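You operate a simulated robot arm through the tools that you are given. There is no shell and no other tool. Be economical: measure what you need, move in short steps, check, and stop when the job is done.

You are at the controls of a simulated robot arm. One attempt, no reset.

## Task
Pull-test lead four at the chart load for its cable, then sort it.
Fine: one pull; good tray if it holds, reject tray if it slips.
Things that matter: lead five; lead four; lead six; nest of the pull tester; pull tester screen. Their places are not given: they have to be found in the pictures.

The check looks at the end state, three seconds after you hand in, the way a careful person would. Anything else that was tipped, shoved, dropped, spilled or broken makes it a failure.

## Robot
A 6-joint arm with a two-finger parallel gripper, fixed in place. Base frame: the origin is at the foot of the arm, x ahead of it, y to its left, z up; the work surface is at about z = 85.2. Units: cm, rad, N and s.
With the tool pointing down near the work surface it reaches from about 18 to 76 cm from the base axis. Its first joint turns from -2.897 to 2.897 rad. Payload 3.91 kg.
The tool frame sits at the grasp point between the pads (the TCP): z along the fingers, y along the line on which they close. The tips reach 3 cm beyond it. Largest opening 11 cm; finger width 2, thickness 1; the body of the gripper, 4.8 by 11.2 cm, starts 5.5 cm behind the TCP.
Orientation is that of the tool frame in the base frame, as a unit quaternion [x, y, z, w]. With the fingers straight down and closing along the base's y, the tool's x points along the base's -x, its y along +y and its z along -z.

## Interface
- The arm moves only by the tool jog_arm. Its argument "deltas" is a list of rows, each a list of 7 numbers: the shift along the tool's x, y, z in cm, then the turn, a rotation vector about the tool's x, y, z in rad, then the finger opening in cm, from 0 to 11. In form: [[tx, ty, tz, rx, ry, rz, jaw], ...]. A call has 1 to 12 rows; each row shifts and turns the commanded pose from where the row before left it, along the tool's axes as they then stand. A row lasts 0.2 s, in which the tool goes at most 5 cm and 0.15 rad; a call with a longer step from one row to the next is refused whole, and so is a gripper value outside its range. Where a pose cannot be reached the arm comes as near as it can. A force on the tool above 40 N (or 10 N above the force at the start of the call, whichever is more), or a blocked arm, ends the call early, and 0.2 s more pass. The fingers move at their own pace (about 4.5 cm/s each) and stop on an object; they squeeze with about 28 N. The grip force told is the motor's: it shows also when the fingers shut on nothing. Time passes only in rows, and 0.2 s behind the last, so rows that do not move let the fingers close. The reply holds the time, the measured pose of the TCP, the force on the tool along the base axes, the opening and the grip force, in the units named above and with some noise, with the torque about the TCP (base axes, N m) and any sound that the robot's microphone picked up.
- Cameras (640 x 400 px; columns grow to the right, rows downward): "scene" is fixed at [4.84, 49.97, 143.62]; the picture's right is [-0.27, -0.96, 0.00], its down [-0.58, 0.17, -0.80] and it looks along [0.77, -0.22, -0.61] (base axes); focal length 352 px, centre (320, 200). "wrist" rides on the gripper at [7.1, 2.2, -10.7] in the tool frame; the picture's right is [-0.29, 0.96, 0.00], its down [-0.76, -0.23, -0.61] and it looks along [-0.58, -0.18, 0.79] (tool axes); focal length 243 px, centre (320, 200).
- grab_frame(camera): a new picture of that camera. The clock stands still meanwhile.
- lift_body(by): slides the trunk up (or, below 0, down) by that many cm; the arm rides with it, the base frame stays. It gives what a move gives, with no picture.
- measure_at(camera, pixels): for up to 12 pixels [column, row] of the newest picture of that camera ("zoom" is the newest enlarged one), the place [x, y, z] in the base frame of the surface seen there, good to about 0.2 cm. The clock stands still meanwhile.
- inspect(camera, box): a new picture of the part [left, top, right, bottom] of that camera's present view, enlarged. The clock stands still meanwhile.
- hand_in(): hands the job in; it is judged then, once.

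Work in short steps. Measure before you move; look again where a grasp or a placing could have gone wrong, and mend it. You have 80 turns and 54 pictures in all, those below and enlarged ones among them. Open the gripper and draw the arm clear of the work before you hand the job in, unless the task says otherwise; then end with one line.

The tools are called after "Emit:" as a command line: name --pt "numbers of a row" for each row, then --argument value for the rest, lists and objects as JSON in quotes. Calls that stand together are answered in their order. jog_arm: Moves the arm, as the interface text tells. Its arguments: {"type":"object","properties":{"deltas":{"type":"array","items":{"type":"array","items":{"type":"number"}}}},"required":["deltas"]} The other tools are called the same way: lift_body (by) slides the trunk up or down; grab_frame (camera) takes a picture; measure_at (camera, pixels) gives the place of the surface under pixels of a picture; inspect (camera, box) takes an enlarged picture of a part of a camera's view; hand_in () hands the job in.

At the start:

```text
time: 0.0
ee_pos: [32.79, 22.51, 119.68]
tcp_rot: [0.0, 1.0, 0.0, 0.0]
ft_force: [0.1, -0.7, -0.2]
wrist_torque: [0.0, 0.02, -0.01]
finger_gap: 11.01
gripper_force: 0.0
trunk travel left (down, up): [-52.5, 6.5]
```

scene: 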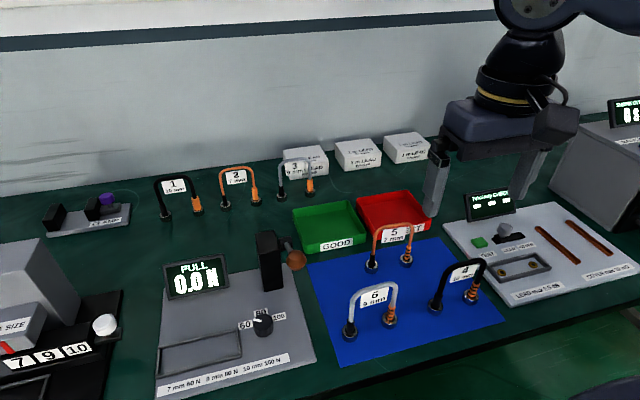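
wrist: 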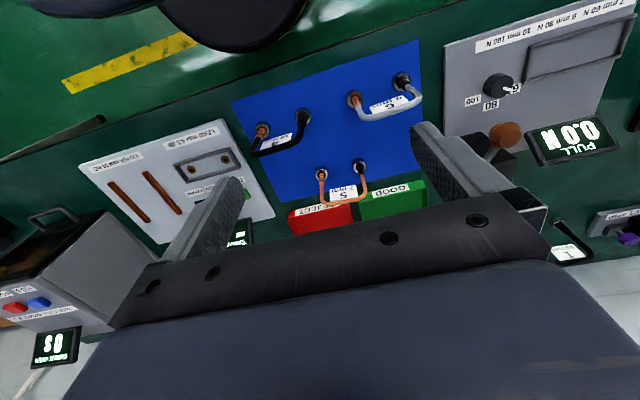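

The scene shows the pull tester at the left (screen near (196,278)), lead four near (458,285) and the trays near (330,225). I'll enlarge the tester and the leads to read the details.

Emit:
inspect --camera "scene" --box '[140, 210, 340, 400]'

Emit:
inspect --camera "scene" --box '[320, 210, 520, 335]'

Emit:
inspect --camera "scene" --box '[0, 230, 160, 400]'

```text
2.11 times, centred on (240, 305) of scene
```

zoom: 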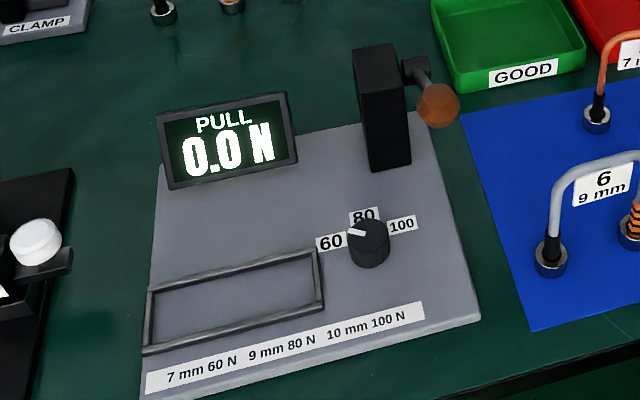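

```text
3.20 times, centred on (420, 272) of scene
```

zoom: 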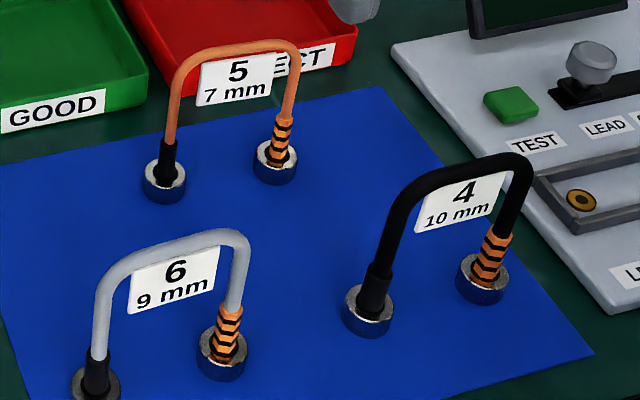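

```text
2.35 times, centred on (80, 315) of scene
```

zoom: 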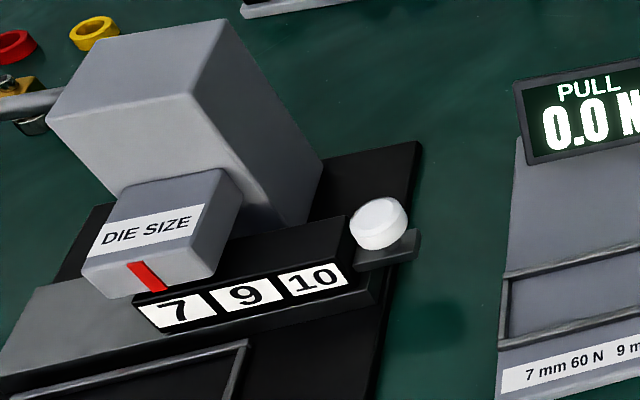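

The chart says 10 mm → 100 N, lead four's tag reads 10 mm, and the dial points at 60. Next I'll measure the tester and lead four.

Emit:
inspect --camera "scene" --box '[150, 220, 320, 400]'

Emit:
measure_at --camera "scene" --pixels '[[159, 348], [239, 328], [241, 355], [157, 376], [262, 316], [264, 328], [276, 292], [268, 236], [295, 260], [200, 352], [290, 243], [284, 234]]'

Emit:
measure_at --camera "scene" --pixels '[[435, 300], [471, 294], [440, 285], [478, 275], [448, 265], [480, 263], [465, 262], [463, 272], [453, 298], [437, 290], [474, 290], [345, 330]]'

Emit:
measure_at --camera "scene" --pixels '[[320, 225], [293, 208], [352, 201], [305, 252], [366, 237], [380, 208], [357, 195], [413, 192], [433, 222], [395, 220], [371, 265], [406, 260]]'

```text
2.22 times, centred on (235, 310) of scene
```

zoom: 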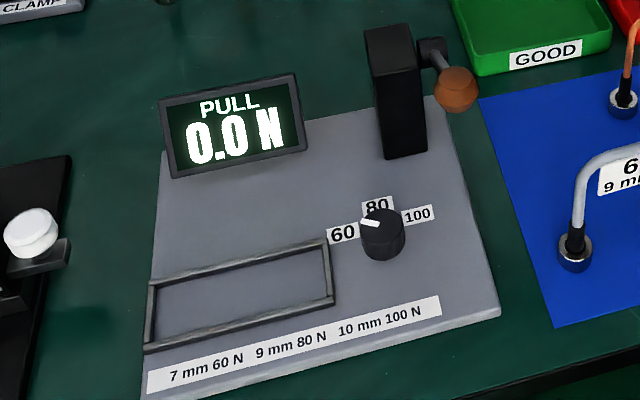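

```text
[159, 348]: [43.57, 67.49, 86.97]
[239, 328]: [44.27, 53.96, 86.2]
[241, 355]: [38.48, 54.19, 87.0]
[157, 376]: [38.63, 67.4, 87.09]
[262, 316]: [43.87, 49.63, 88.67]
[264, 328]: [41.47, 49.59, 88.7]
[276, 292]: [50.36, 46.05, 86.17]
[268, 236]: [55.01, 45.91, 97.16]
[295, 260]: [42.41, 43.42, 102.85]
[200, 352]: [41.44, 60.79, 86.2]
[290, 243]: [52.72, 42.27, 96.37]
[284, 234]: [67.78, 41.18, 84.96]
```

```text
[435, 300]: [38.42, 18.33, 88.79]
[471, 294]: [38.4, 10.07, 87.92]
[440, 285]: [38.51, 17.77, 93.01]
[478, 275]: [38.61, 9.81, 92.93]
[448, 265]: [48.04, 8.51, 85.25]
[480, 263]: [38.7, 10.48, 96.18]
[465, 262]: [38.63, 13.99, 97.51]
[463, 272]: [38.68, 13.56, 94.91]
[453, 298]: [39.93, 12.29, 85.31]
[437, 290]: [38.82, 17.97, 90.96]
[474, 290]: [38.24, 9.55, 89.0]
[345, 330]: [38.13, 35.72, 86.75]
```

```text
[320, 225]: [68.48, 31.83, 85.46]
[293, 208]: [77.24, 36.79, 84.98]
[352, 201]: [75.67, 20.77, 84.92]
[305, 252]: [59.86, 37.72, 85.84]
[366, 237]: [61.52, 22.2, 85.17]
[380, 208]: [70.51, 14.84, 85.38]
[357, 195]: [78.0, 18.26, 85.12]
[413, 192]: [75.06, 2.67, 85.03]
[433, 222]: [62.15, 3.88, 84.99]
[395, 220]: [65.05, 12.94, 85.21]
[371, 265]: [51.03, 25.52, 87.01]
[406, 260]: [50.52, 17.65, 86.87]
```

The nest is about x 38.5–44, y 54–67, and lead four stands in the plane x≈38.5. The last zoom is still on the tester, so I'll measure the lever, dial and labels there.

Emit:
measure_at --camera "zoom" --pixels '[[342, 233], [377, 206], [418, 213], [362, 221], [376, 228], [382, 215], [400, 220], [384, 250], [455, 85], [440, 62], [430, 45], [458, 105]]'

Emit:
inspect --camera "scene" --box '[235, 215, 315, 345]'

```text
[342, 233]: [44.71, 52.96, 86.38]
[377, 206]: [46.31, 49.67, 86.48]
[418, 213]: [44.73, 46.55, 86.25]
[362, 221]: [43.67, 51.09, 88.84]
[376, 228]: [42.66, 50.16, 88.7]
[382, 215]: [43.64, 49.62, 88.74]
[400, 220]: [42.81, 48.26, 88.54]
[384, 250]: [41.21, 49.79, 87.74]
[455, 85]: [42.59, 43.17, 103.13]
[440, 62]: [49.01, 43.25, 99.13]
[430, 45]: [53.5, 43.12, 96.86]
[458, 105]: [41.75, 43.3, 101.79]
```

```text
3.08 times, centred on (275, 280) of scene
```

zoom: 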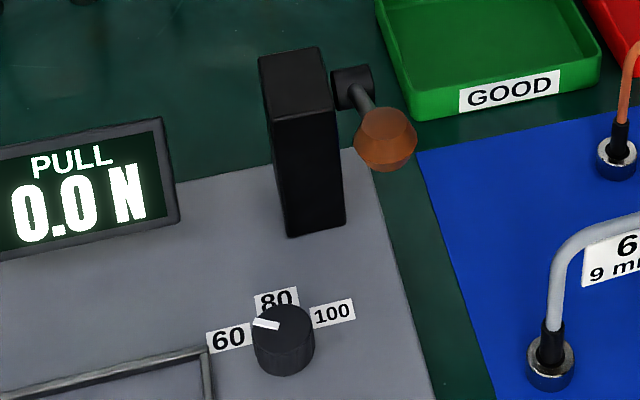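

The dial centre is near (42.5, 49.6), pointer at 60, and the lever ball is near (43.8, 43.2, 102) on a pivot near (54.5, 43, 96). The ball is close to the hand's path over the dial, so I turn the tool so the fingers close along base x and the camera side faces +y.

Emit:
jog_arm --pt "0 0 0 0 0 0.1428 11" --pt "0 0 0 0 0 0.1428 11" --pt "0 0 0 0 0 0.1428 11" --pt "0 0 0 0 0 0.1428 11" --pt "0 0 0 0 0 0.1428 11" --pt "0 0 0 0 0 0.1428 11" --pt "0 0 0 0 0 0.1428 11" --pt "0 0 0 0 0 0.1428 11" --pt "0 0 0 0 0 0.1428 11" --pt "0 0 0 0 0 0.1428 11" --pt "0 0 0 0 0 0.1428 11"

```text
time: 2.4
ee_pos: [32.72, 22.58, 119.53]
tcp_rot: [0.708, 0.706, 0.0, 0.0]
ft_force: [0.6, 0.2, 0.1]
wrist_torque: [-0.02, 0.0, 0.01]
finger_gap: 11.0
gripper_force: 0.2
trunk travel left (down, up): [-52.5, 6.5]
```

The orientation is right. Now I move above the dial, staying high enough to clear the lever.

Emit:
jog_arm --pt "4 1.4 0.5 0 0 0 11" --pt "4 1.4 0.5 0 0 0 11" --pt "4 1.4 0.5 0 0 0 11" --pt "4 1.4 0.5 0 0 0 11" --pt "4 1.4 0.5 0 0 0 11" --pt "4 1.4 0.5 0 0 0 11" --pt "3.3 1.4 0.5 0 0 0 11" --pt "0 0 0 0 0 0 11"

Emit:
grab_frame --camera "wrist"

```text
time: 4.2
ee_pos: [42.51, 49.92, 116.06]
tcp_rot: [0.707, 0.708, -0.001, -0.001]
ft_force: [0.6, 0.3, 0.0]
wrist_torque: [0.0, 0.0, 0.01]
finger_gap: 10.98
gripper_force: 0.0
trunk travel left (down, up): [-52.5, 6.5]
```

```text
46 pictures are left
```

wrist: 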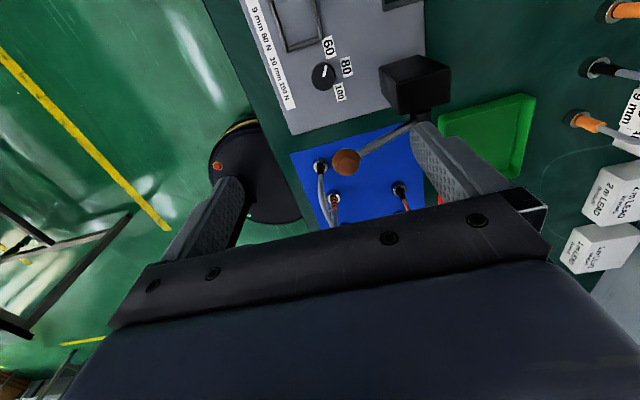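

The knob is at (323,76) and the ball at (345,162). I'll enlarge the dial and measure the pointer, labels and ball.

Emit:
inspect --camera "wrist" --box '[260, 20, 420, 180]'

Emit:
measure_at --camera "wrist" --pixels '[[323, 76], [329, 47], [346, 67], [340, 92], [345, 162], [315, 76], [332, 76], [323, 67], [323, 86], [405, 130], [385, 82], [440, 85]]'

```text
2.50 times, centred on (340, 100) of wrist
```

zoom: 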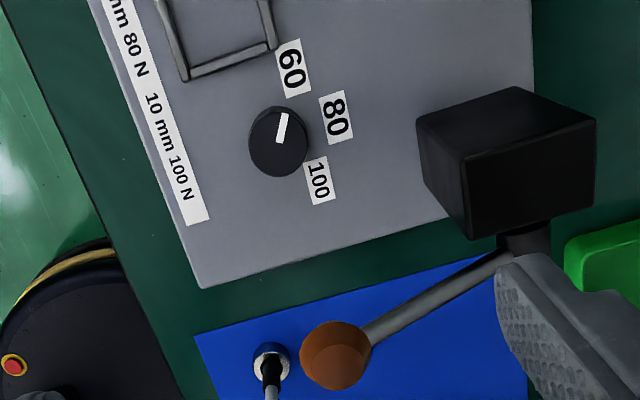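

```text
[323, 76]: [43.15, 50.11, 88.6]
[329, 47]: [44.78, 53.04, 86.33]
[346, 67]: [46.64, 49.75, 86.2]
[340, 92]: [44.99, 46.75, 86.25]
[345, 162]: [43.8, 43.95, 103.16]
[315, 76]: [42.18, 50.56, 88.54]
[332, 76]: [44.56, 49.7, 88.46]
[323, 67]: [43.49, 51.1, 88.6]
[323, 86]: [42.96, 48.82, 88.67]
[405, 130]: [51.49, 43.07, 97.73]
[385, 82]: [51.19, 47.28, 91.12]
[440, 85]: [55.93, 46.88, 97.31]
```

Measure the knob rim, pointer ends, and ball in the enlargement.

Emit:
measure_at --camera "zoom" --pixels '[[252, 135], [304, 138], [278, 110], [276, 162], [284, 115], [279, 140], [335, 340], [305, 355], [365, 355], [335, 380], [500, 260], [365, 330]]'

```text
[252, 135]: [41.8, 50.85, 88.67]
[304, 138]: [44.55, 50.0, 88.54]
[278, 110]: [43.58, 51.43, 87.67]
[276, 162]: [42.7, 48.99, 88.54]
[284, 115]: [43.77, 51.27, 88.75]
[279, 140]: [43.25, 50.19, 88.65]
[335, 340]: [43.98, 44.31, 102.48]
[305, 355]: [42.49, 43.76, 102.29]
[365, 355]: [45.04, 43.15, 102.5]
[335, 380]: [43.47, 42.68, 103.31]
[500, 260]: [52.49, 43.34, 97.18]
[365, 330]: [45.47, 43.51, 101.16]
```

The knob centre is about (43.0, 50.0) with its top at 88.6; 60, 80 and 100 sit at about +59°, 0° and −59° from +x, so the dial needs about −118°. I'll tilt the hand 0.2 rad away from the lever and pre-yaw +0.52, then turn in two grips.

Emit:
jog_arm --pt "0 0 0 0 -0.1 0 6" --pt "0 0 0 0 -0.1 0 6" --pt "0 0 0 -0.026 0 -0.1284 6" --pt "0 0 0 -0.026 0 -0.1284 6" --pt "0 0 0 -0.026 0 -0.1284 6" --pt "0 0 0 -0.026 0 -0.1284 6" --pt "0 0 0 0 0 0 6"

```text
time: 5.8
ee_pos: [42.59, 49.77, 116.05]
tcp_rot: [0.499, 0.864, -0.006, 0.062]
ft_force: [0.2, -0.2, 0.4]
wrist_torque: [0.01, -0.03, -0.02]
finger_gap: 5.98
gripper_force: 0.1
out of reach, approached as far as the arm can: row 2
trunk travel left (down, up): [-52.5, 6.5]
```

The second tilt row was out of reach at this height. I'll come lower (z ≈ 104.7, still above the ball line) and add the missing tilt there.

Emit:
jog_arm --pt "1.56 -0.03 3.62 0 0 0 6" --pt "1.56 -0.03 3.62 0 0 0 6" --pt "1.57 -0.03 3.63 0 0 0 6" --pt "0 0 0 0.05 -0.087 0 6" --pt "0 0 0 0 0 0 6"

```text
time: 7.0
ee_pos: [41.32, 52.96, 104.81]
tcp_rot: [0.501, 0.859, -0.05, 0.087]
ft_force: [-0.5, -0.3, -0.6]
wrist_torque: [-0.03, 0.01, 0.02]
finger_gap: 5.99
gripper_force: 0.0
trunk travel left (down, up): [-52.5, 6.5]
```

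The tilt is now as wanted. I descend along the tool axis to about 3.5 cm short of the grip and look.

Emit:
jog_arm --pt "0.02 0 3.9 0 0 0 6" --pt "0.02 0 3.9 0 0 0 6" --pt "0.02 0 3.8 0 0 0 6" --pt "0 0 0 0 0 0 6"

Emit:
grab_frame --camera "wrist"

Emit:
grab_frame --camera "scene"

```text
time: 8.0
ee_pos: [42.52, 50.83, 93.42]
tcp_rot: [0.502, 0.859, -0.05, 0.088]
ft_force: [0.3, 0.0, 0.8]
wrist_torque: [0.02, -0.02, 0.01]
finger_gap: 6.03
gripper_force: 0.1
trunk travel left (down, up): [-52.5, 6.5]
```

```text
44 pictures are left
```

wrist: 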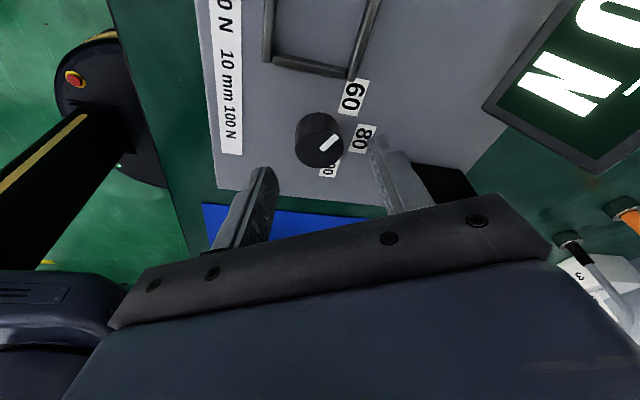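

```text
43 pictures are left
```

scene: 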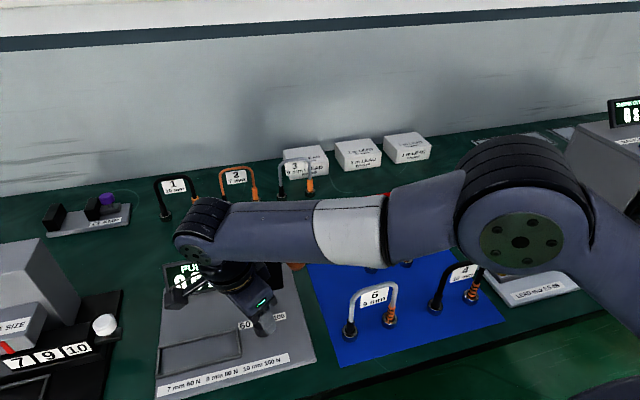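

The knob sits midway between the fingers, but the forearm runs close above the lever ball near (297,265). I'll check that gap before descending.

Emit:
inspect --camera "scene" --box '[200, 180, 400, 305]'

Emit:
measure_at --camera "scene" --pixels '[[270, 255], [290, 258], [297, 266], [320, 262], [350, 266], [240, 262], [262, 272], [222, 258], [400, 255], [264, 330]]'

```text
3.20 times, centred on (300, 242) of scene
```

zoom: 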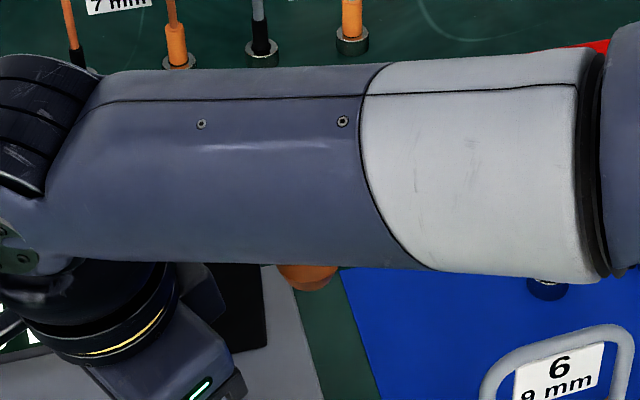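

```text
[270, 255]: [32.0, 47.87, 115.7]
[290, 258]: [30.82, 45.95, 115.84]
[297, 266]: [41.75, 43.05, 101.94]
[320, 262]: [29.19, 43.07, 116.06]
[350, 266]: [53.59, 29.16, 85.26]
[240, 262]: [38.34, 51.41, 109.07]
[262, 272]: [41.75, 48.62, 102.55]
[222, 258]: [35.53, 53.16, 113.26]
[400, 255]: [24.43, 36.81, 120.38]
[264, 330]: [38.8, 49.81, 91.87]
```

The forearm's underside is about 112+, well above the ball (103). I descend the last 3.4 cm and close on the knob.

Emit:
jog_arm --pt "0 0 1.7 0 0 0 6" --pt "0 0 1.7 0 0 0 6" --pt "0 0 0 0 0 0 2" --pt "0 0 0 0 0 0 2" --pt "0 0 0 0 0 0 2"

```text
time: 9.2
ee_pos: [42.68, 50.27, 90.06]
tcp_rot: [0.501, 0.86, -0.051, 0.086]
ft_force: [-7.5, -7.1, -0.9]
wrist_torque: [-0.06, 0.02, -0.03]
finger_gap: 3.4
gripper_force: 45.5
trunk travel left (down, up): [-52.5, 6.5]
```

The grip is on the knob (gap 3.4) with a side force of about 10 N along −tool y. I ease the tool that way before turning.

Emit:
jog_arm --pt "0 -0.15 0 0 0 0 2" --pt "0 0 0 0 0 0 2"

```text
time: 9.8
ee_pos: [42.76, 50.32, 89.95]
tcp_rot: [0.501, 0.86, -0.05, 0.086]
ft_force: [-0.3, -0.8, 0.6]
wrist_torque: [-0.82, 0.17, 0.0]
finger_gap: 3.37
gripper_force: 44.8
trunk travel left (down, up): [-52.5, 6.5]
```

Side force is gone. I turn the dial by −1.05 rad (about the vertical).

Emit:
jog_arm --pt "0 0.061 0 0.026 0 0.1284 2" --pt "0 0.061 0 0.026 0 0.1284 2" --pt "0 0.061 0 0.026 0 0.1284 2" --pt "0 0.061 0 0.026 0 0.1284 2" --pt "0 0.061 0 0.026 0 0.1284 2" --pt "0 0.061 0 0.026 0 0.1284 2" --pt "0 0.061 0 0.026 0 0.1284 2" --pt "0 0.061 0 0.026 0 0.1284 2" --pt "0 0 0 0 0 0 2"

Emit:
grab_frame --camera "wrist"

```text
time: 11.8
ee_pos: [43.22, 50.33, 89.98]
tcp_rot: [0.858, 0.503, -0.093, 0.041]
ft_force: [-25.3, 19.4, -2.4]
wrist_torque: [0.3, 0.27, -0.16]
finger_gap: 3.4
gripper_force: 45.1
out of reach, approached as far as the arm can: row 8
trunk travel left (down, up): [-52.5, 6.5]
stopped in row 9: the force on the tool passed its limit (the readings are from after the stop); the commanded pose is now the measured one
```

```text
41 pictures are left
```

wrist: 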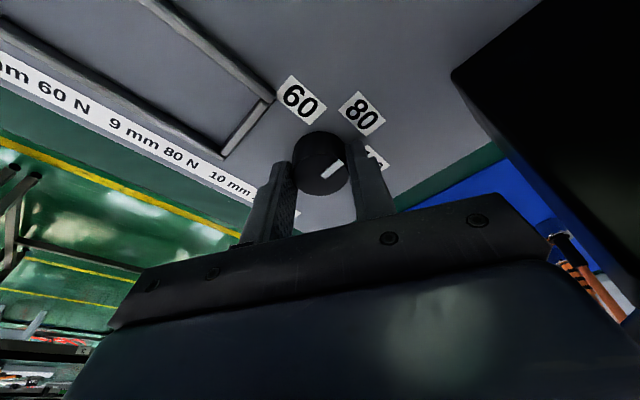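

The pointer has turned to about the 80 mark and side force built up to about 32 N. I release and back out along the tool axis.

Emit:
jog_arm --pt "0 0 0 0 0 0 6" --pt "0 0 0 0 0 0 6" --pt "0 0 0 0 0 0 6" --pt "0 0 -2 0 0 0 6" --pt "0 0 -3 0 0 0 6" --pt "0 0 0 0 0 0 6"

Emit:
inspect --camera "wrist" --box '[220, 60, 420, 220]'

```text
time: 13.2
ee_pos: [44.48, 50.83, 94.84]
tcp_rot: [0.859, 0.501, -0.091, 0.042]
ft_force: [0.6, 0.1, -1.4]
wrist_torque: [-0.03, 0.01, 0.01]
finger_gap: 5.99
gripper_force: 0.1
trunk travel left (down, up): [-52.5, 6.5]
```

```text
2.50 times, centred on (320, 140) of wrist
```

zoom: 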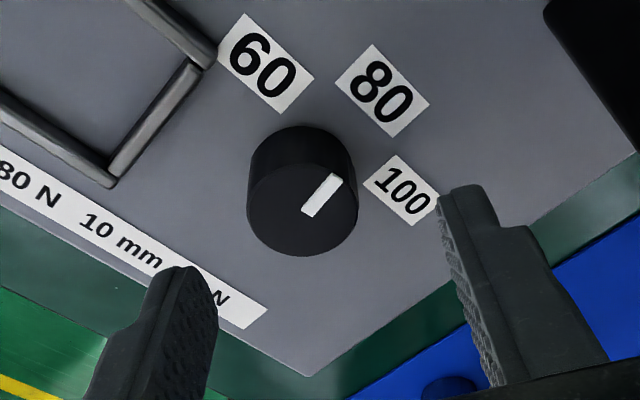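

Pointer measured against labels to get its present angle and the knob centre.

Emit:
measure_at --camera "zoom" --pixels '[[334, 177], [307, 211], [302, 166], [302, 250], [250, 207], [355, 205], [266, 65], [381, 91], [402, 190], [302, 207]]'

```text
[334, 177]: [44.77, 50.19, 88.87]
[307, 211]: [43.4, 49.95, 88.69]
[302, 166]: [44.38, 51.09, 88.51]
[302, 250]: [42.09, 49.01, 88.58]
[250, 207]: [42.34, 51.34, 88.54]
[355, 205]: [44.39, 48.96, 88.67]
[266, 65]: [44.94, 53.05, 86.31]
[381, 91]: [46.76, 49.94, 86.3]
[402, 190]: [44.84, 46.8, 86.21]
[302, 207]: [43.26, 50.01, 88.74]
```

The knob centre is about (43.3, 50.1) and the pointer is at about +7°, so about −70° more is needed to reach 100. I'll yaw the open gripper back by +1.2 rad at this height.

Emit:
jog_arm --pt "0 0 0 -0.0265 0 -0.1307 6" --pt "0 0 0 -0.0265 0 -0.1307 6" --pt "0 0 0 -0.0265 0 -0.1307 6" --pt "0 0 0 -0.0265 0 -0.1307 6" --pt "0 0 0 -0.0265 0 -0.1307 6" --pt "0 0 0 -0.0265 0 -0.1307 6" --pt "0 0 0 -0.0265 0 -0.1307 6" --pt "0 0 0 -0.0265 0 -0.1307 6" --pt "0 0 0 -0.0265 0 -0.1307 6" --pt "0 0 0 0 0 0 6"

```text
time: 15.4
ee_pos: [44.36, 50.64, 94.96]
tcp_rot: [0.427, 0.9, -0.042, 0.082]
ft_force: [-0.4, -0.2, -0.5]
wrist_torque: [-0.02, -0.01, 0.0]
finger_gap: 6.01
gripper_force: 0.0
trunk travel left (down, up): [-52.5, 6.5]
```

I align laterally over the knob with the new axes, descend, and close.

Emit:
jog_arm --pt "1.84 -1.36 0 0 0 0 6" --pt "0 0 0 0 0 0 6" --pt "0 0 2.4 0 0 0 6" --pt "0 0 2.3 0 0 0 6" --pt "0 0 0 0 0 0 6" --pt "0 0 0 0 0 0 2" --pt "0 0 0 0 0 0 2" --pt "0 0 0 0 0 0 2"

```text
time: 17.2
ee_pos: [42.54, 50.35, 89.71]
tcp_rot: [0.427, 0.9, -0.044, 0.08]
ft_force: [-8.5, -7.5, -1.1]
wrist_torque: [-0.01, -0.02, -0.09]
finger_gap: 3.4
gripper_force: 45.0
trunk travel left (down, up): [-52.5, 6.5]
```

Grip is on; I ease 0.15 along −tool y and turn half of the remaining angle, then check the force.

Emit:
jog_arm --pt "0 -0.17 0 0 0 0 2" --pt "0 0.05 0 0.0265 0 0.1307 2" --pt "0 0.05 0 0.0265 0 0.1307 2" --pt "0 0.05 0 0.0265 0 0.1307 2" --pt "0 0.03 0 0.0265 0 0.1307 2" --pt "0 0.03 0 0.0265 0 0.1307 2" --pt "0 0 0 0 0 0 2"

```text
time: 18.8
ee_pos: [43.0, 50.48, 89.71]
tcp_rot: [0.698, 0.709, -0.073, 0.063]
ft_force: [12.0, 1.8, -20.7]
wrist_torque: [1.13, -1.11, 0.11]
finger_gap: 3.37
gripper_force: 45.3
trunk travel left (down, up): [-52.5, 6.5]
```

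Force shows +12 N in x and −21 N in z; I ease both a little and continue turning.

Emit:
jog_arm --pt "0 0.15 0.15 0 0 0 2" --pt "0 0 0.05 0.0265 0 0.1307 2" --pt "0 0 0 0.0265 0 0.1307 2" --pt "0 0 0 0.0265 0 0.1307 2" --pt "0 0 0 0 0 0 2"

Emit:
inspect --camera "wrist" --box '[220, 60, 420, 220]'

```text
time: 20.0
ee_pos: [43.17, 50.45, 89.76]
tcp_rot: [0.826, 0.555, -0.085, 0.046]
ft_force: [29.1, 7.3, 4.8]
wrist_torque: [0.18, -1.3, 0.12]
finger_gap: 3.37
gripper_force: 45.3
trunk travel left (down, up): [-52.5, 6.5]
```

```text
2.50 times, centred on (320, 140) of wrist
```

zoom: 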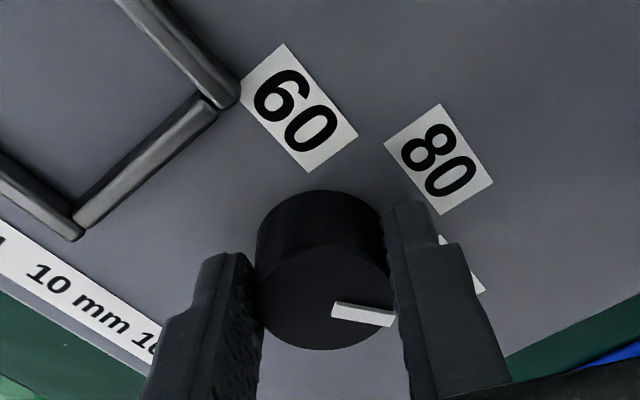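

The pointer is close to 100. The knob pushes the tool along +tool y, so I ease that way and add the last bit of turn.

Emit:
jog_arm --pt "0 0.3 0 0 0 0 2" --pt "0 0.1 0 0.02 0 0.1 2" --pt "0 0 0 0 0 0 2"

```text
time: 20.8
ee_pos: [43.28, 50.4, 89.83]
tcp_rot: [0.852, 0.514, -0.088, 0.042]
ft_force: [24.7, 12.5, 11.0]
wrist_torque: [0.23, -1.3, 0.58]
finger_gap: 3.39
gripper_force: 44.9
trunk travel left (down, up): [-52.5, 6.5]
```

I release, back out, and read the dial.

Emit:
jog_arm --pt "0 0 0 0 0 0 6" --pt "0 0 0 0 0 0 6" --pt "0 0 0 0 0 0 6" --pt "0 0 -2 0 0 0 6" --pt "0 0 -3 0 0 0 6" --pt "0 0 0 0 0 0 6"

Emit:
inspect --camera "wrist" --box '[220, 60, 420, 220]'

Emit:
measure_at --camera "zoom" --pixels '[[334, 177], [307, 211], [302, 166], [302, 250], [250, 207], [355, 205], [340, 210], [402, 190], [302, 207]]'

```text
time: 22.2
ee_pos: [43.63, 50.91, 94.72]
tcp_rot: [0.852, 0.514, -0.09, 0.044]
ft_force: [0.3, -0.9, 0.5]
wrist_torque: [-0.02, 0.0, 0.0]
finger_gap: 6.02
gripper_force: 0.0
trunk travel left (down, up): [-52.5, 6.5]
```

```text
2.50 times, centred on (320, 140) of wrist
```

zoom: 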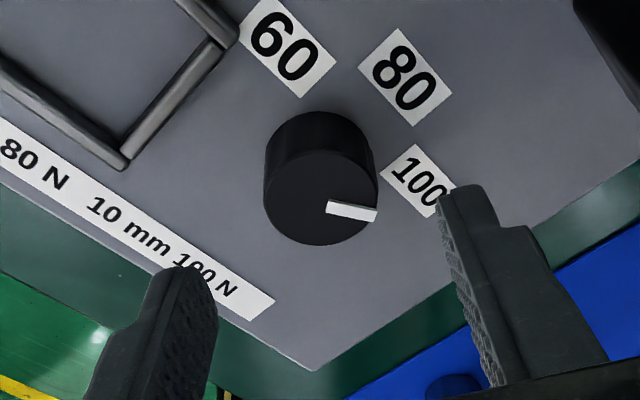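

```text
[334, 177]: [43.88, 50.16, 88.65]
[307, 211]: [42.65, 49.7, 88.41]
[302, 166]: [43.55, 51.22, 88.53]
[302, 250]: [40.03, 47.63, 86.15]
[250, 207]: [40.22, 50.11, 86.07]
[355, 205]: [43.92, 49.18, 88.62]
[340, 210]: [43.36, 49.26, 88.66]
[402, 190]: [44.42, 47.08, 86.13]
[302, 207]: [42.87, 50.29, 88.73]
```

Now measure the pointer ends and labels in this view.

Emit:
measure_at --camera "zoom" --pixels '[[373, 215], [331, 207], [268, 188], [374, 198], [320, 240], [320, 158], [420, 182], [404, 77], [285, 48], [350, 211]]'

```text
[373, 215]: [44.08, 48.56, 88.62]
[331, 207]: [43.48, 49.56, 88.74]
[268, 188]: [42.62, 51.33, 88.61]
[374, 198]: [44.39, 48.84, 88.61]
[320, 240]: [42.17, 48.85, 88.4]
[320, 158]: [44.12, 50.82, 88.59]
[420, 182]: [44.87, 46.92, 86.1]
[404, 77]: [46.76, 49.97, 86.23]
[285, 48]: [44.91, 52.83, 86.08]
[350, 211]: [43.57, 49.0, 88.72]
```

The pointer is at −59°, mirror of the starting +59°: the dial is on 100. I rise along the tool axis and square the tool again.

Emit:
jog_arm --pt "0 0 -4 0 0 0 6" --pt "0 0 -4.5 0 0 0 6" --pt "0 0 -4.5 0 0 0 6" --pt "0 0 -4.5 0 0 0 6" --pt "0 0 0 -0.0265 0 -0.131 6" --pt "0 0 0 -0.0265 0 -0.131 6" --pt "0 0 0 -0.0265 0 -0.131 6" --pt "0 0 0 -0.0265 0 -0.131 6" --pt "0 0 0 0 0.1 0 6" --pt "0 0 0 0 0.1 0 6" --pt "0 0 0 0 0 0 6"

```text
time: 24.6
ee_pos: [43.55, 51.23, 107.55]
tcp_rot: [0.69, 0.724, -0.001, -0.009]
ft_force: [-0.5, -0.9, 0.1]
wrist_torque: [0.05, 0.01, 0.0]
finger_gap: 5.99
gripper_force: 0.1
out of reach, approached as far as the arm can: row 2, 3, 4, 5
trunk travel left (down, up): [-52.5, 6.5]
```

I straighten the last few hundredths, rise, and travel over lead four.

Emit:
jog_arm --pt "0 0 -3 -0.0144 -0.011 0.048 6" --pt "0 0 -3 0 0 0 6" --pt "-4.13 -0.55 0 0 0 0 6" --pt "-4.13 -0.55 0 0 0 0 6" --pt "-4.13 -0.55 0 0 0 0 6" --pt "-4.13 -0.55 0 0 0 0 6" --pt "-4.13 -0.55 0 0 0 0 6" --pt "-4.13 -0.55 0 0 0 0 6" --pt "-4.13 -0.55 0 0 0 0 6" --pt "-4.13 -0.55 0 0 0 0 6" --pt "-4.13 -0.55 0 0 0 0 6" --pt "0 0 0 0 0 0 6"

Emit:
grab_frame --camera "wrist"

Emit:
grab_frame --camera "scene"

```text
time: 27.2
ee_pos: [39.02, 14.02, 113.76]
tcp_rot: [0.706, 0.708, -0.001, 0.0]
ft_force: [-0.1, -0.3, 0.2]
wrist_torque: [0.02, 0.0, 0.01]
finger_gap: 5.99
gripper_force: 0.0
trunk travel left (down, up): [-52.5, 6.5]
```

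```text
37 pictures are left
```

wrist: 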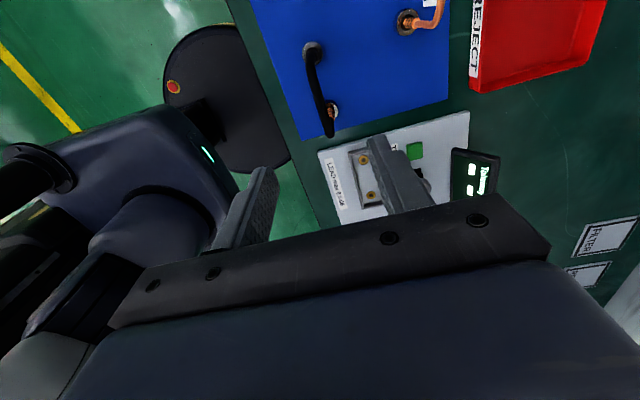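

```text
36 pictures are left
```

scene: 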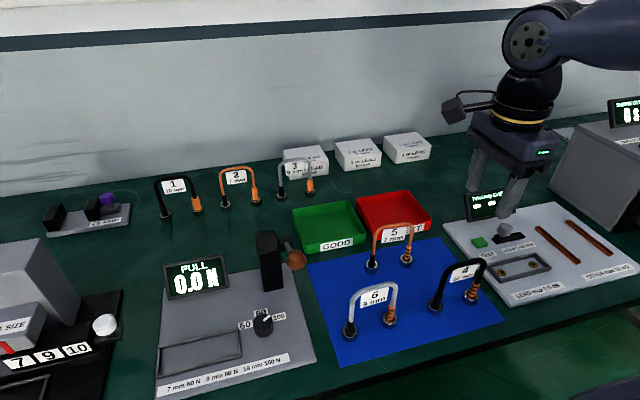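

The wrist view shows lead four at (313,50)–(332,112); I measure its top bar and ends precisely.

Emit:
measure_at --camera "wrist" --pixels '[[313, 50], [316, 70], [320, 90], [325, 105], [328, 120], [316, 60], [333, 110], [307, 50]]'

Emit:
inspect --camera "wrist" --box '[250, 20, 400, 150]'

```text
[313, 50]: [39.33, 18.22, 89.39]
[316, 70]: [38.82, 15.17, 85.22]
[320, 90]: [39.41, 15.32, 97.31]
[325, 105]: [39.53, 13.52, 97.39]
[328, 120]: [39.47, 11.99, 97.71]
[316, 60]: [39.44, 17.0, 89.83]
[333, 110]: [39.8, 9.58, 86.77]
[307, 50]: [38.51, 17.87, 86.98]
```

```text
3.08 times, centred on (325, 85) of wrist
```

zoom: 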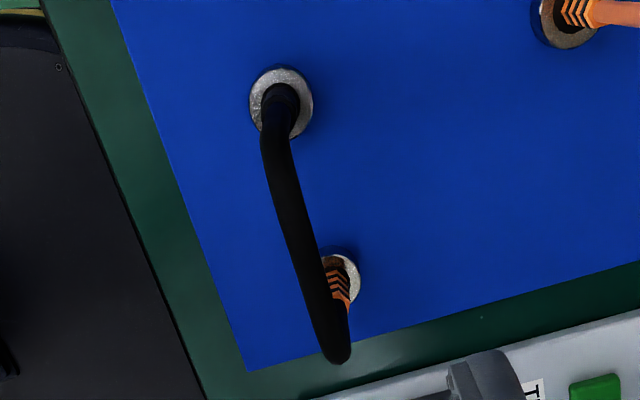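

The bar is at x≈39.2, centre y≈14, top z≈97.6. I descend over it with fingers either side and close.

Emit:
jog_arm --pt "0 0.2 4.3 0 0 0 6" --pt "0 0 4.3 0 0 0 6" --pt "0 0 4.3 0 0 0 6" --pt "0 0 2.5 0 0 0 6" --pt "0 0 1.7 0 0 0 6" --pt "0 0 0 0 0 0 6"

Emit:
grab_frame --camera "wrist"

Emit:
inspect --camera "scene" --box '[380, 200, 540, 330]'

```text
time: 28.6
ee_pos: [38.91, 13.9, 96.0]
tcp_rot: [0.706, 0.708, -0.001, 0.0]
ft_force: [-1.0, -0.4, -0.3]
wrist_torque: [0.02, -0.03, 0.04]
finger_gap: 5.99
gripper_force: 0.1
trunk travel left (down, up): [-52.5, 6.5]
```

```text
34 pictures are left
```

wrist: 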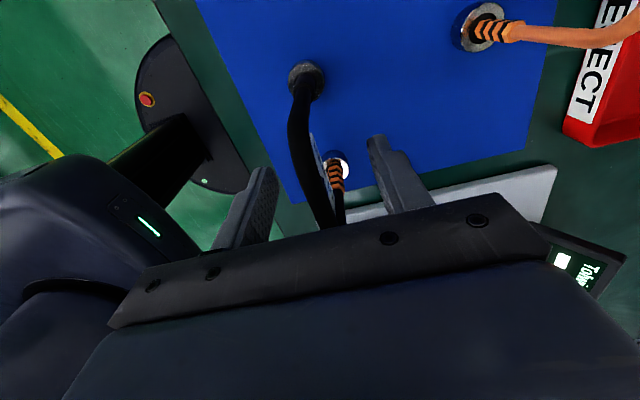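

```text
3.08 times, centred on (460, 265) of scene
```

zoom: 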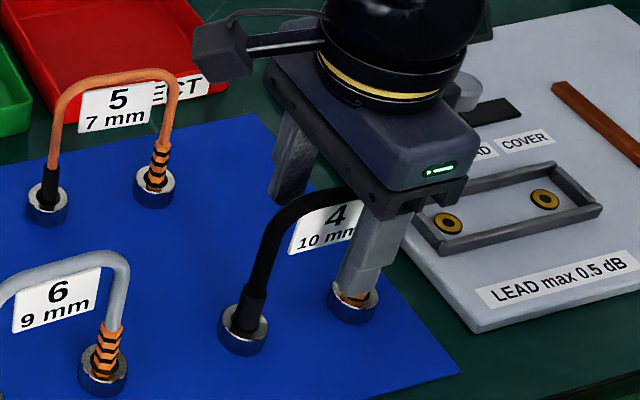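

The bar lies between the fingers. I close gently.

Emit:
jog_arm --pt "0 0.2 0 0 0 0 3" --pt "0 0 0 0 0 0 0" --pt "0 0 0 0 0 0 0" --pt "0 0 0 0 0 0 0" --pt "0 0 0 0 0 0 0"

```text
time: 29.8
ee_pos: [39.15, 14.07, 96.21]
tcp_rot: [0.707, 0.707, -0.001, 0.0]
ft_force: [-0.8, 0.2, 0.7]
wrist_torque: [0.06, 0.06, 0.02]
finger_gap: 1.02
gripper_force: 28.4
trunk travel left (down, up): [-52.5, 6.5]
```

Grip is firm (gap 1.02, the 10 mm cable). I lift straight up.

Emit:
jog_arm --pt "0 0 -1 0 0 0 0" --pt "0 0 -2 0 0 0 0" --pt "0 0 -3 0 0 0 0" --pt "0 0 -3.5 0 0 0 0" --pt "0 0 -3.5 0 0 0 0" --pt "0 0 -3.5 0 0 0 0" --pt "0 0 -3.5 0 0 0 0" --pt "0 0 0 0 0 0 0"

Emit:
grab_frame --camera "scene"

```text
time: 31.6
ee_pos: [39.25, 13.87, 116.31]
tcp_rot: [0.707, 0.708, -0.002, -0.001]
ft_force: [-0.3, 0.4, -1.9]
wrist_torque: [0.0, 0.0, 0.0]
finger_gap: 0.98
gripper_force: 28.1
trunk travel left (down, up): [-52.5, 6.5]
```

```text
32 pictures are left
```

scene: 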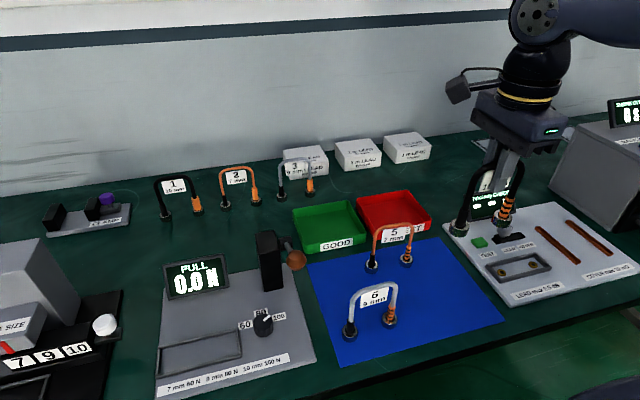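

Lead four hangs upright in the gripper. I carry it toward y≈50 at x≈37, its feet at about 105, above the lever.

Emit:
jog_arm --pt "2 -0.25 0 0 0 0 0" --pt "3.5 -0.25 0 0 0 0 0" --pt "4 -0.25 0 0 0 0 0" --pt "4 -0.25 0 0 0 0 0" --pt "4 -0.25 0 0 0 0 0" --pt "4 -0.25 0 0 0 0 0" --pt "4 -0.25 0 0 0 0 0" --pt "4 -0.25 0 0 0 0 0" --pt "4 -0.2 0 0 0 0 0" --pt "2.5 0 0 0 0 0 0" --pt "0 0 0 0 0 0 0"

```text
time: 34.0
ee_pos: [37.0, 50.19, 116.5]
tcp_rot: [0.707, 0.708, -0.001, 0.0]
ft_force: [0.4, 0.1, -1.1]
wrist_torque: [0.01, -0.01, -0.01]
finger_gap: 0.99
gripper_force: 28.0
trunk travel left (down, up): [-52.5, 6.5]
```

Now I lower to z≈105 and move over the nest centre (41.2, 60.8).

Emit:
jog_arm --pt "0 0 3.8 0 0 0 0" --pt "0 0 3.8 0 0 0 0" --pt "0 0 3.8 0 0 0 0" --pt "3.5 1.4 0 0 0 0 0" --pt "3.5 1.4 0 0 0 0 0" --pt "3.6 1.4 0 0 0 0 0" --pt "0 0 0 0 0 0 0"

Emit:
grab_frame --camera "scene"

Emit:
grab_frame --camera "wrist"

```text
time: 35.6
ee_pos: [40.11, 58.73, 104.6]
tcp_rot: [0.707, 0.707, -0.001, 0.0]
ft_force: [-0.2, -1.1, -1.3]
wrist_torque: [-0.02, 0.02, 0.0]
finger_gap: 1.02
gripper_force: 27.7
out of reach, approached as far as the arm can: row 6
trunk travel left (down, up): [-52.5, 6.5]
```

```text
31 pictures are left
```

scene: 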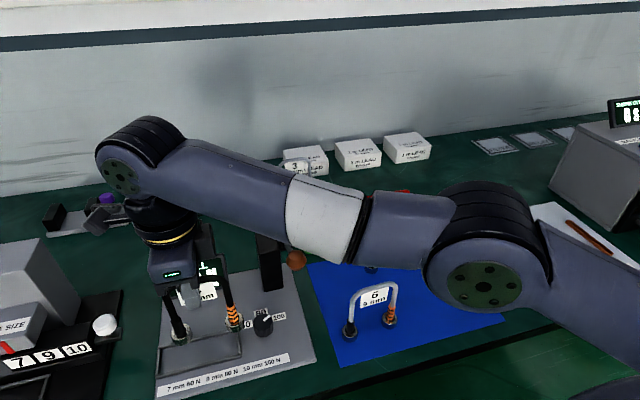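

```text
30 pictures are left
```

wrist: 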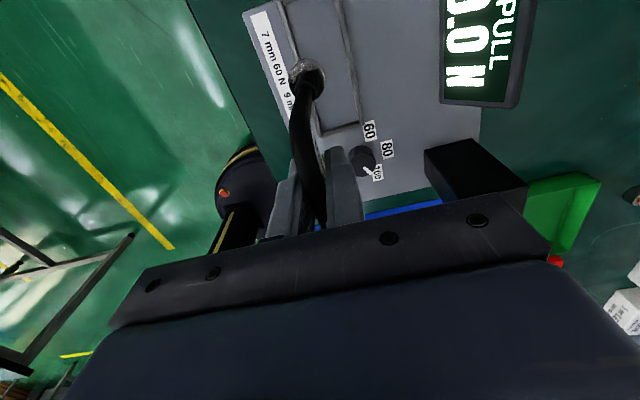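

The target was just out of reach at this height. Reach is better lower, so I descend to TCP z≈99 (feet ≈88, still above the nest walls at 87) and try again.

Emit:
jog_arm --pt "0 0 2.8 0 0 0 0" --pt "0 0 2.8 0 0 0 0" --pt "1 0.55 0 0 0 0 0" --pt "1.07 0.55 0 0 0 0 0" --pt "0 0 0 0 0 0 0"

```text
time: 36.8
ee_pos: [40.46, 59.7, 99.12]
tcp_rot: [0.707, 0.707, -0.001, 0.0]
ft_force: [-0.7, 0.1, -1.1]
wrist_torque: [0.02, -0.01, 0.02]
finger_gap: 1.01
gripper_force: 27.8
out of reach, approached as far as the arm can: row 4
trunk travel left (down, up): [-52.5, 6.5]
```

Still about 1 cm short. Raising the trunk and lowering the arm by the same amount gives more reach, so I lift the trunk 6.4 cm.

Emit:
lift_body --by 6.4

```text
time: 37.9
ee_pos: [40.55, 59.74, 105.51]
tcp_rot: [0.706, 0.708, -0.001, 0.0]
ft_force: [0.3, -0.6, -1.9]
wrist_torque: [0.02, 0.01, 0.02]
finger_gap: 1.01
gripper_force: 27.9
trunk travel left (down, up): [-58.9, 0.1]
```

Emit:
jog_arm --pt "0 0 3.2 0 0 0 0" --pt "0 0 3.2 0 0 0 0" --pt "0.5 0.3 0 0 0 0 0" --pt "0.5 0.3 0 0 0 0 0" --pt "0 0 0 0 0 0 0"

Emit:
inspect --camera "scene" --box '[130, 240, 290, 400]'

Emit:
grab_frame --camera "wrist"

```text
time: 39.1
ee_pos: [41.09, 60.08, 98.82]
tcp_rot: [0.706, 0.708, -0.001, 0.001]
ft_force: [0.3, -0.1, -1.5]
wrist_torque: [0.01, 0.02, 0.01]
finger_gap: 1.0
gripper_force: 27.9
out of reach, approached as far as the arm can: row 4
trunk travel left (down, up): [-58.9, 0.1]
```

```text
2.50 times, centred on (210, 320) of scene
```

zoom: 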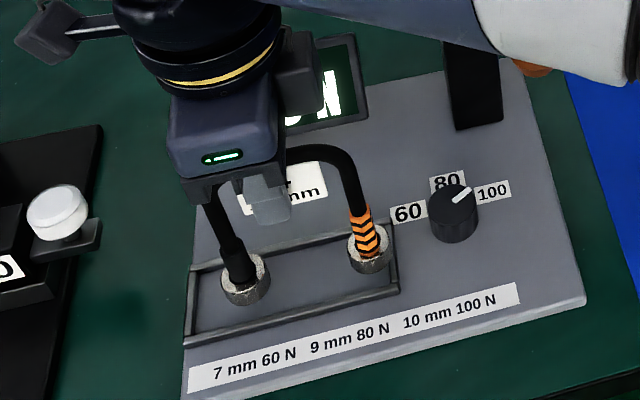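

```text
28 pictures are left
```

wrist: 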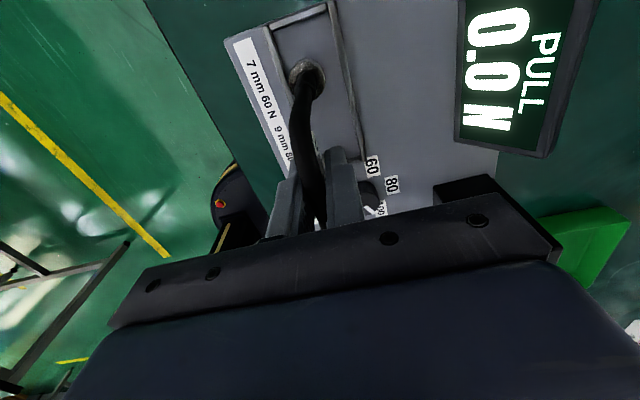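

Lead is over the nest; I measure feet and nest walls in the enlargement to check clearances.

Emit:
measure_at --camera "zoom" --pixels '[[390, 285], [388, 240], [398, 285], [372, 255], [372, 268], [388, 258], [245, 290], [192, 300], [192, 275], [300, 308], [320, 235], [225, 290]]'

```text
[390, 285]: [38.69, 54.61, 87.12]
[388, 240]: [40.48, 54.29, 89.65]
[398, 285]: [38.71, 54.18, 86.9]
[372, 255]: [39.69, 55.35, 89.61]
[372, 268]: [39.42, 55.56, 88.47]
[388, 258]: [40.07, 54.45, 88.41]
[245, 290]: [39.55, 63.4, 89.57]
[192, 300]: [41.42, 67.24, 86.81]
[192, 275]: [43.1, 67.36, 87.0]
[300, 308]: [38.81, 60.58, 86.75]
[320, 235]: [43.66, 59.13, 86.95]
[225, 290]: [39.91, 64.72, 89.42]
```

The striped foot's edge (y≈54.4) would touch the right wall (inner ≈54.6). A small 0.06 rad lean swings the feet +0.6 cm in y and gives reach, so I add that plus 0.4 cm in y.

Emit:
jog_arm --pt "0 0 0 0 0.06 0 0" --pt "0.4 0.1 0 0 0 0 0" --pt "0 0 0 0 0 0 0"

Emit:
inspect --camera "scene" --box '[130, 280, 270, 390]'

Emit:
measure_at --camera "zoom" --pixels '[[320, 200]]'

```text
time: 39.9
ee_pos: [41.06, 60.69, 98.98]
tcp_rot: [0.706, 0.707, 0.02, -0.021]
ft_force: [-1.1, 0.5, -1.2]
wrist_torque: [0.03, -0.04, 0.0]
finger_gap: 1.01
gripper_force: 28.1
trunk travel left (down, up): [-58.9, 0.1]
```

```text
3.64 times, centred on (200, 335) of scene
```

zoom: 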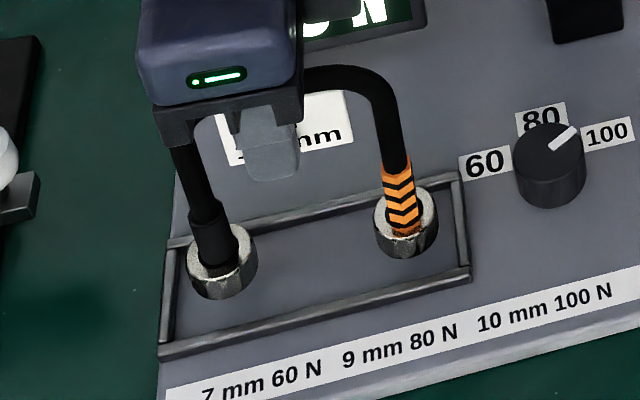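

```text
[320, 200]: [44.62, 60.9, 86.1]
```

Both feet are now inside the nest outline. I shift 0.3 in x and lower gently until touch.

Emit:
jog_arm --pt "0 0.3 0 0 0 0 0" --pt "0 0 0.6 0 0 0 0" --pt "0 0 0.5 0 0 0 0" --pt "0 0 0.3 0 0 0 0" --pt "0 0 0 0 0 0 0"

Emit:
inspect --camera "scene" --box '[130, 280, 270, 390]'

Emit:
measure_at --camera "zoom" --pixels '[[190, 275], [215, 290], [250, 275], [380, 235], [430, 235], [405, 255], [462, 260], [300, 300], [220, 345], [165, 310]]'

```text
time: 41.1
ee_pos: [41.18, 60.71, 97.66]
tcp_rot: [0.706, 0.707, 0.02, -0.021]
ft_force: [0.3, -0.1, -1.4]
wrist_torque: [-0.01, 0.04, -0.01]
finger_gap: 0.99
gripper_force: 28.1
trunk travel left (down, up): [-58.9, 0.1]
```

```text
3.64 times, centred on (200, 335) of scene
```

zoom: 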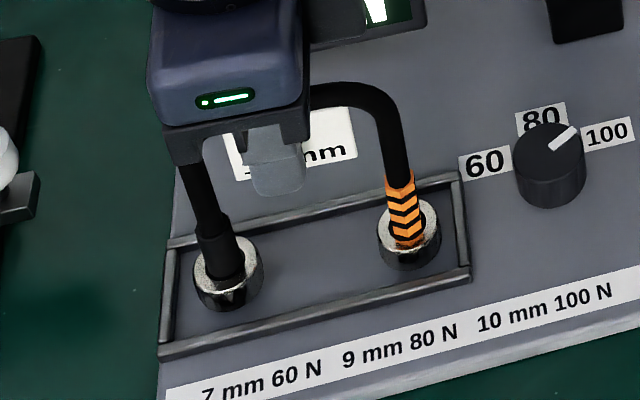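

```text
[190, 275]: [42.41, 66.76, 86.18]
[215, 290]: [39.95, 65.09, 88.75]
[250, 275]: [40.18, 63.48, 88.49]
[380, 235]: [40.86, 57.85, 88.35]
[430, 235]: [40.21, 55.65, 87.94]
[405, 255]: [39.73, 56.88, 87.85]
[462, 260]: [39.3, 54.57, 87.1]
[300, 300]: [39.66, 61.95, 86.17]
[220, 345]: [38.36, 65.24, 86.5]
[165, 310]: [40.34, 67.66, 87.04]
```

Feet are well inside the walls. Lower the last bit in small steps, watching the force.

Emit:
jog_arm --pt "0 0 0.2 0 0 0 0" --pt "0 0 0.2 0 0 0 0" --pt "0 0 0.1 0 0 0 0" --pt "0 0 0 0 0 0 0"

```text
time: 42.1
ee_pos: [41.2, 60.61, 97.53]
tcp_rot: [0.706, 0.708, 0.023, -0.021]
ft_force: [0.3, -0.9, 14.8]
wrist_torque: [-0.97, 0.02, 0.02]
finger_gap: 1.02
gripper_force: 28.4
trunk travel left (down, up): [-58.9, 0.1]
```

The striped foot has touched (≈15 N) and the other is a few mm up; on release it settles flat. I open the fingers moderately and look.

Emit:
jog_arm --pt "0 0 -0.15 0 0 0 0" --pt "0 0 0 0 0 0 1.4" --pt "0 0 0 0 0 0 2" --pt "0 0 0 0 0 0 4" --pt "0 0 0 0 0 0 5" --pt "0 0 0 0 0 0 5"

Emit:
inspect --camera "scene" --box '[130, 250, 290, 390]'

```text
time: 43.5
ee_pos: [41.29, 60.68, 97.52]
tcp_rot: [0.706, 0.707, 0.02, -0.022]
ft_force: [1.0, -0.5, -0.4]
wrist_torque: [0.01, -0.01, 0.0]
finger_gap: 4.99
gripper_force: 0.1
trunk travel left (down, up): [-58.9, 0.1]
```

```text
2.86 times, centred on (210, 320) of scene
```

zoom: 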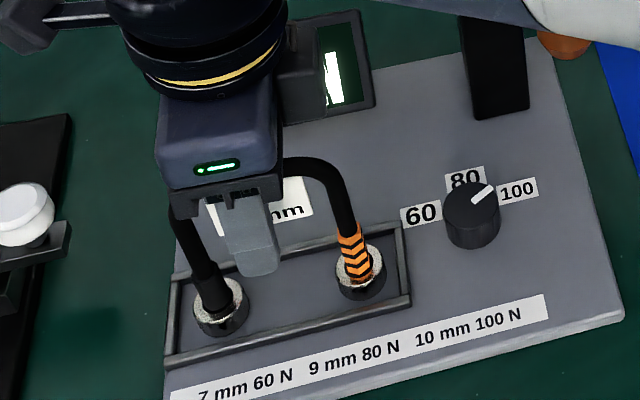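

Lead four stands flat inside the nest. I rise while drifting toward −y (fingers still straddling the bar) to stay within reach, and straighten the tilt.

Emit:
jog_arm --pt "-0.7 0 -1.5 0 0 0 5" --pt "-0.7 0 -1.5 0 0 0 5" --pt "-1 0 -2 0 0 0 5" --pt "-1.2 0 -2.5 0 0 0 5" --pt "-1.5 0 -2.5 0 -0.06 0 5" --pt "-1.5 0 -2.5 0 0 0 5" --pt "-2 0 -2 0 0 0 5" --pt "0 0 0 0 0 0 5"

Emit:
grab_frame --camera "scene"

```text
time: 45.3
ee_pos: [41.39, 51.91, 111.46]
tcp_rot: [0.706, 0.708, -0.001, 0.0]
ft_force: [0.6, -1.1, 0.3]
wrist_torque: [0.01, 0.01, -0.01]
finger_gap: 5.01
gripper_force: 0.0
trunk travel left (down, up): [-58.9, 0.1]
```

```text
24 pictures are left
```

scene: 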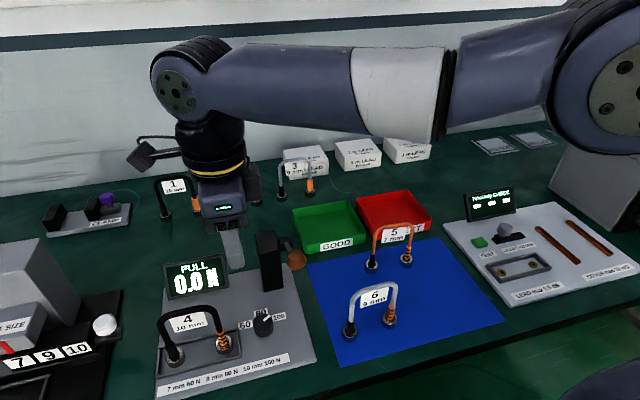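

Lead four sits in the nest and the dial reads 100. I turn the tool back 90° so the fingers close along y, to take the lever ball.

Emit:
jog_arm --pt "0 0 0 0 0 -0.1428 6" --pt "0 0 0 0 0 -0.1428 6" --pt "0 0 0 0 0 -0.1428 6" --pt "0 0 0 0 0 -0.1428 6" --pt "0 0 0 0 0 -0.1428 6" --pt "0 0 0 0 0 -0.1428 6" --pt "0 0 0 0 0 -0.1428 6" --pt "0 0 0 0 0 -0.1428 6" --pt "0 0 0 0 0 -0.1428 6" --pt "0 0 0 0 0 -0.1428 6" --pt "0 0 0 0 0 -0.1428 6" --pt "0 0 0 0 0 0 6"

```text
time: 47.9
ee_pos: [41.18, 51.6, 111.57]
tcp_rot: [-0.002, 1.0, -0.001, -0.002]
ft_force: [1.2, -0.5, 0.4]
wrist_torque: [-0.01, -0.01, -0.01]
finger_gap: 6.02
gripper_force: 0.0
trunk travel left (down, up): [-58.9, 0.1]
```

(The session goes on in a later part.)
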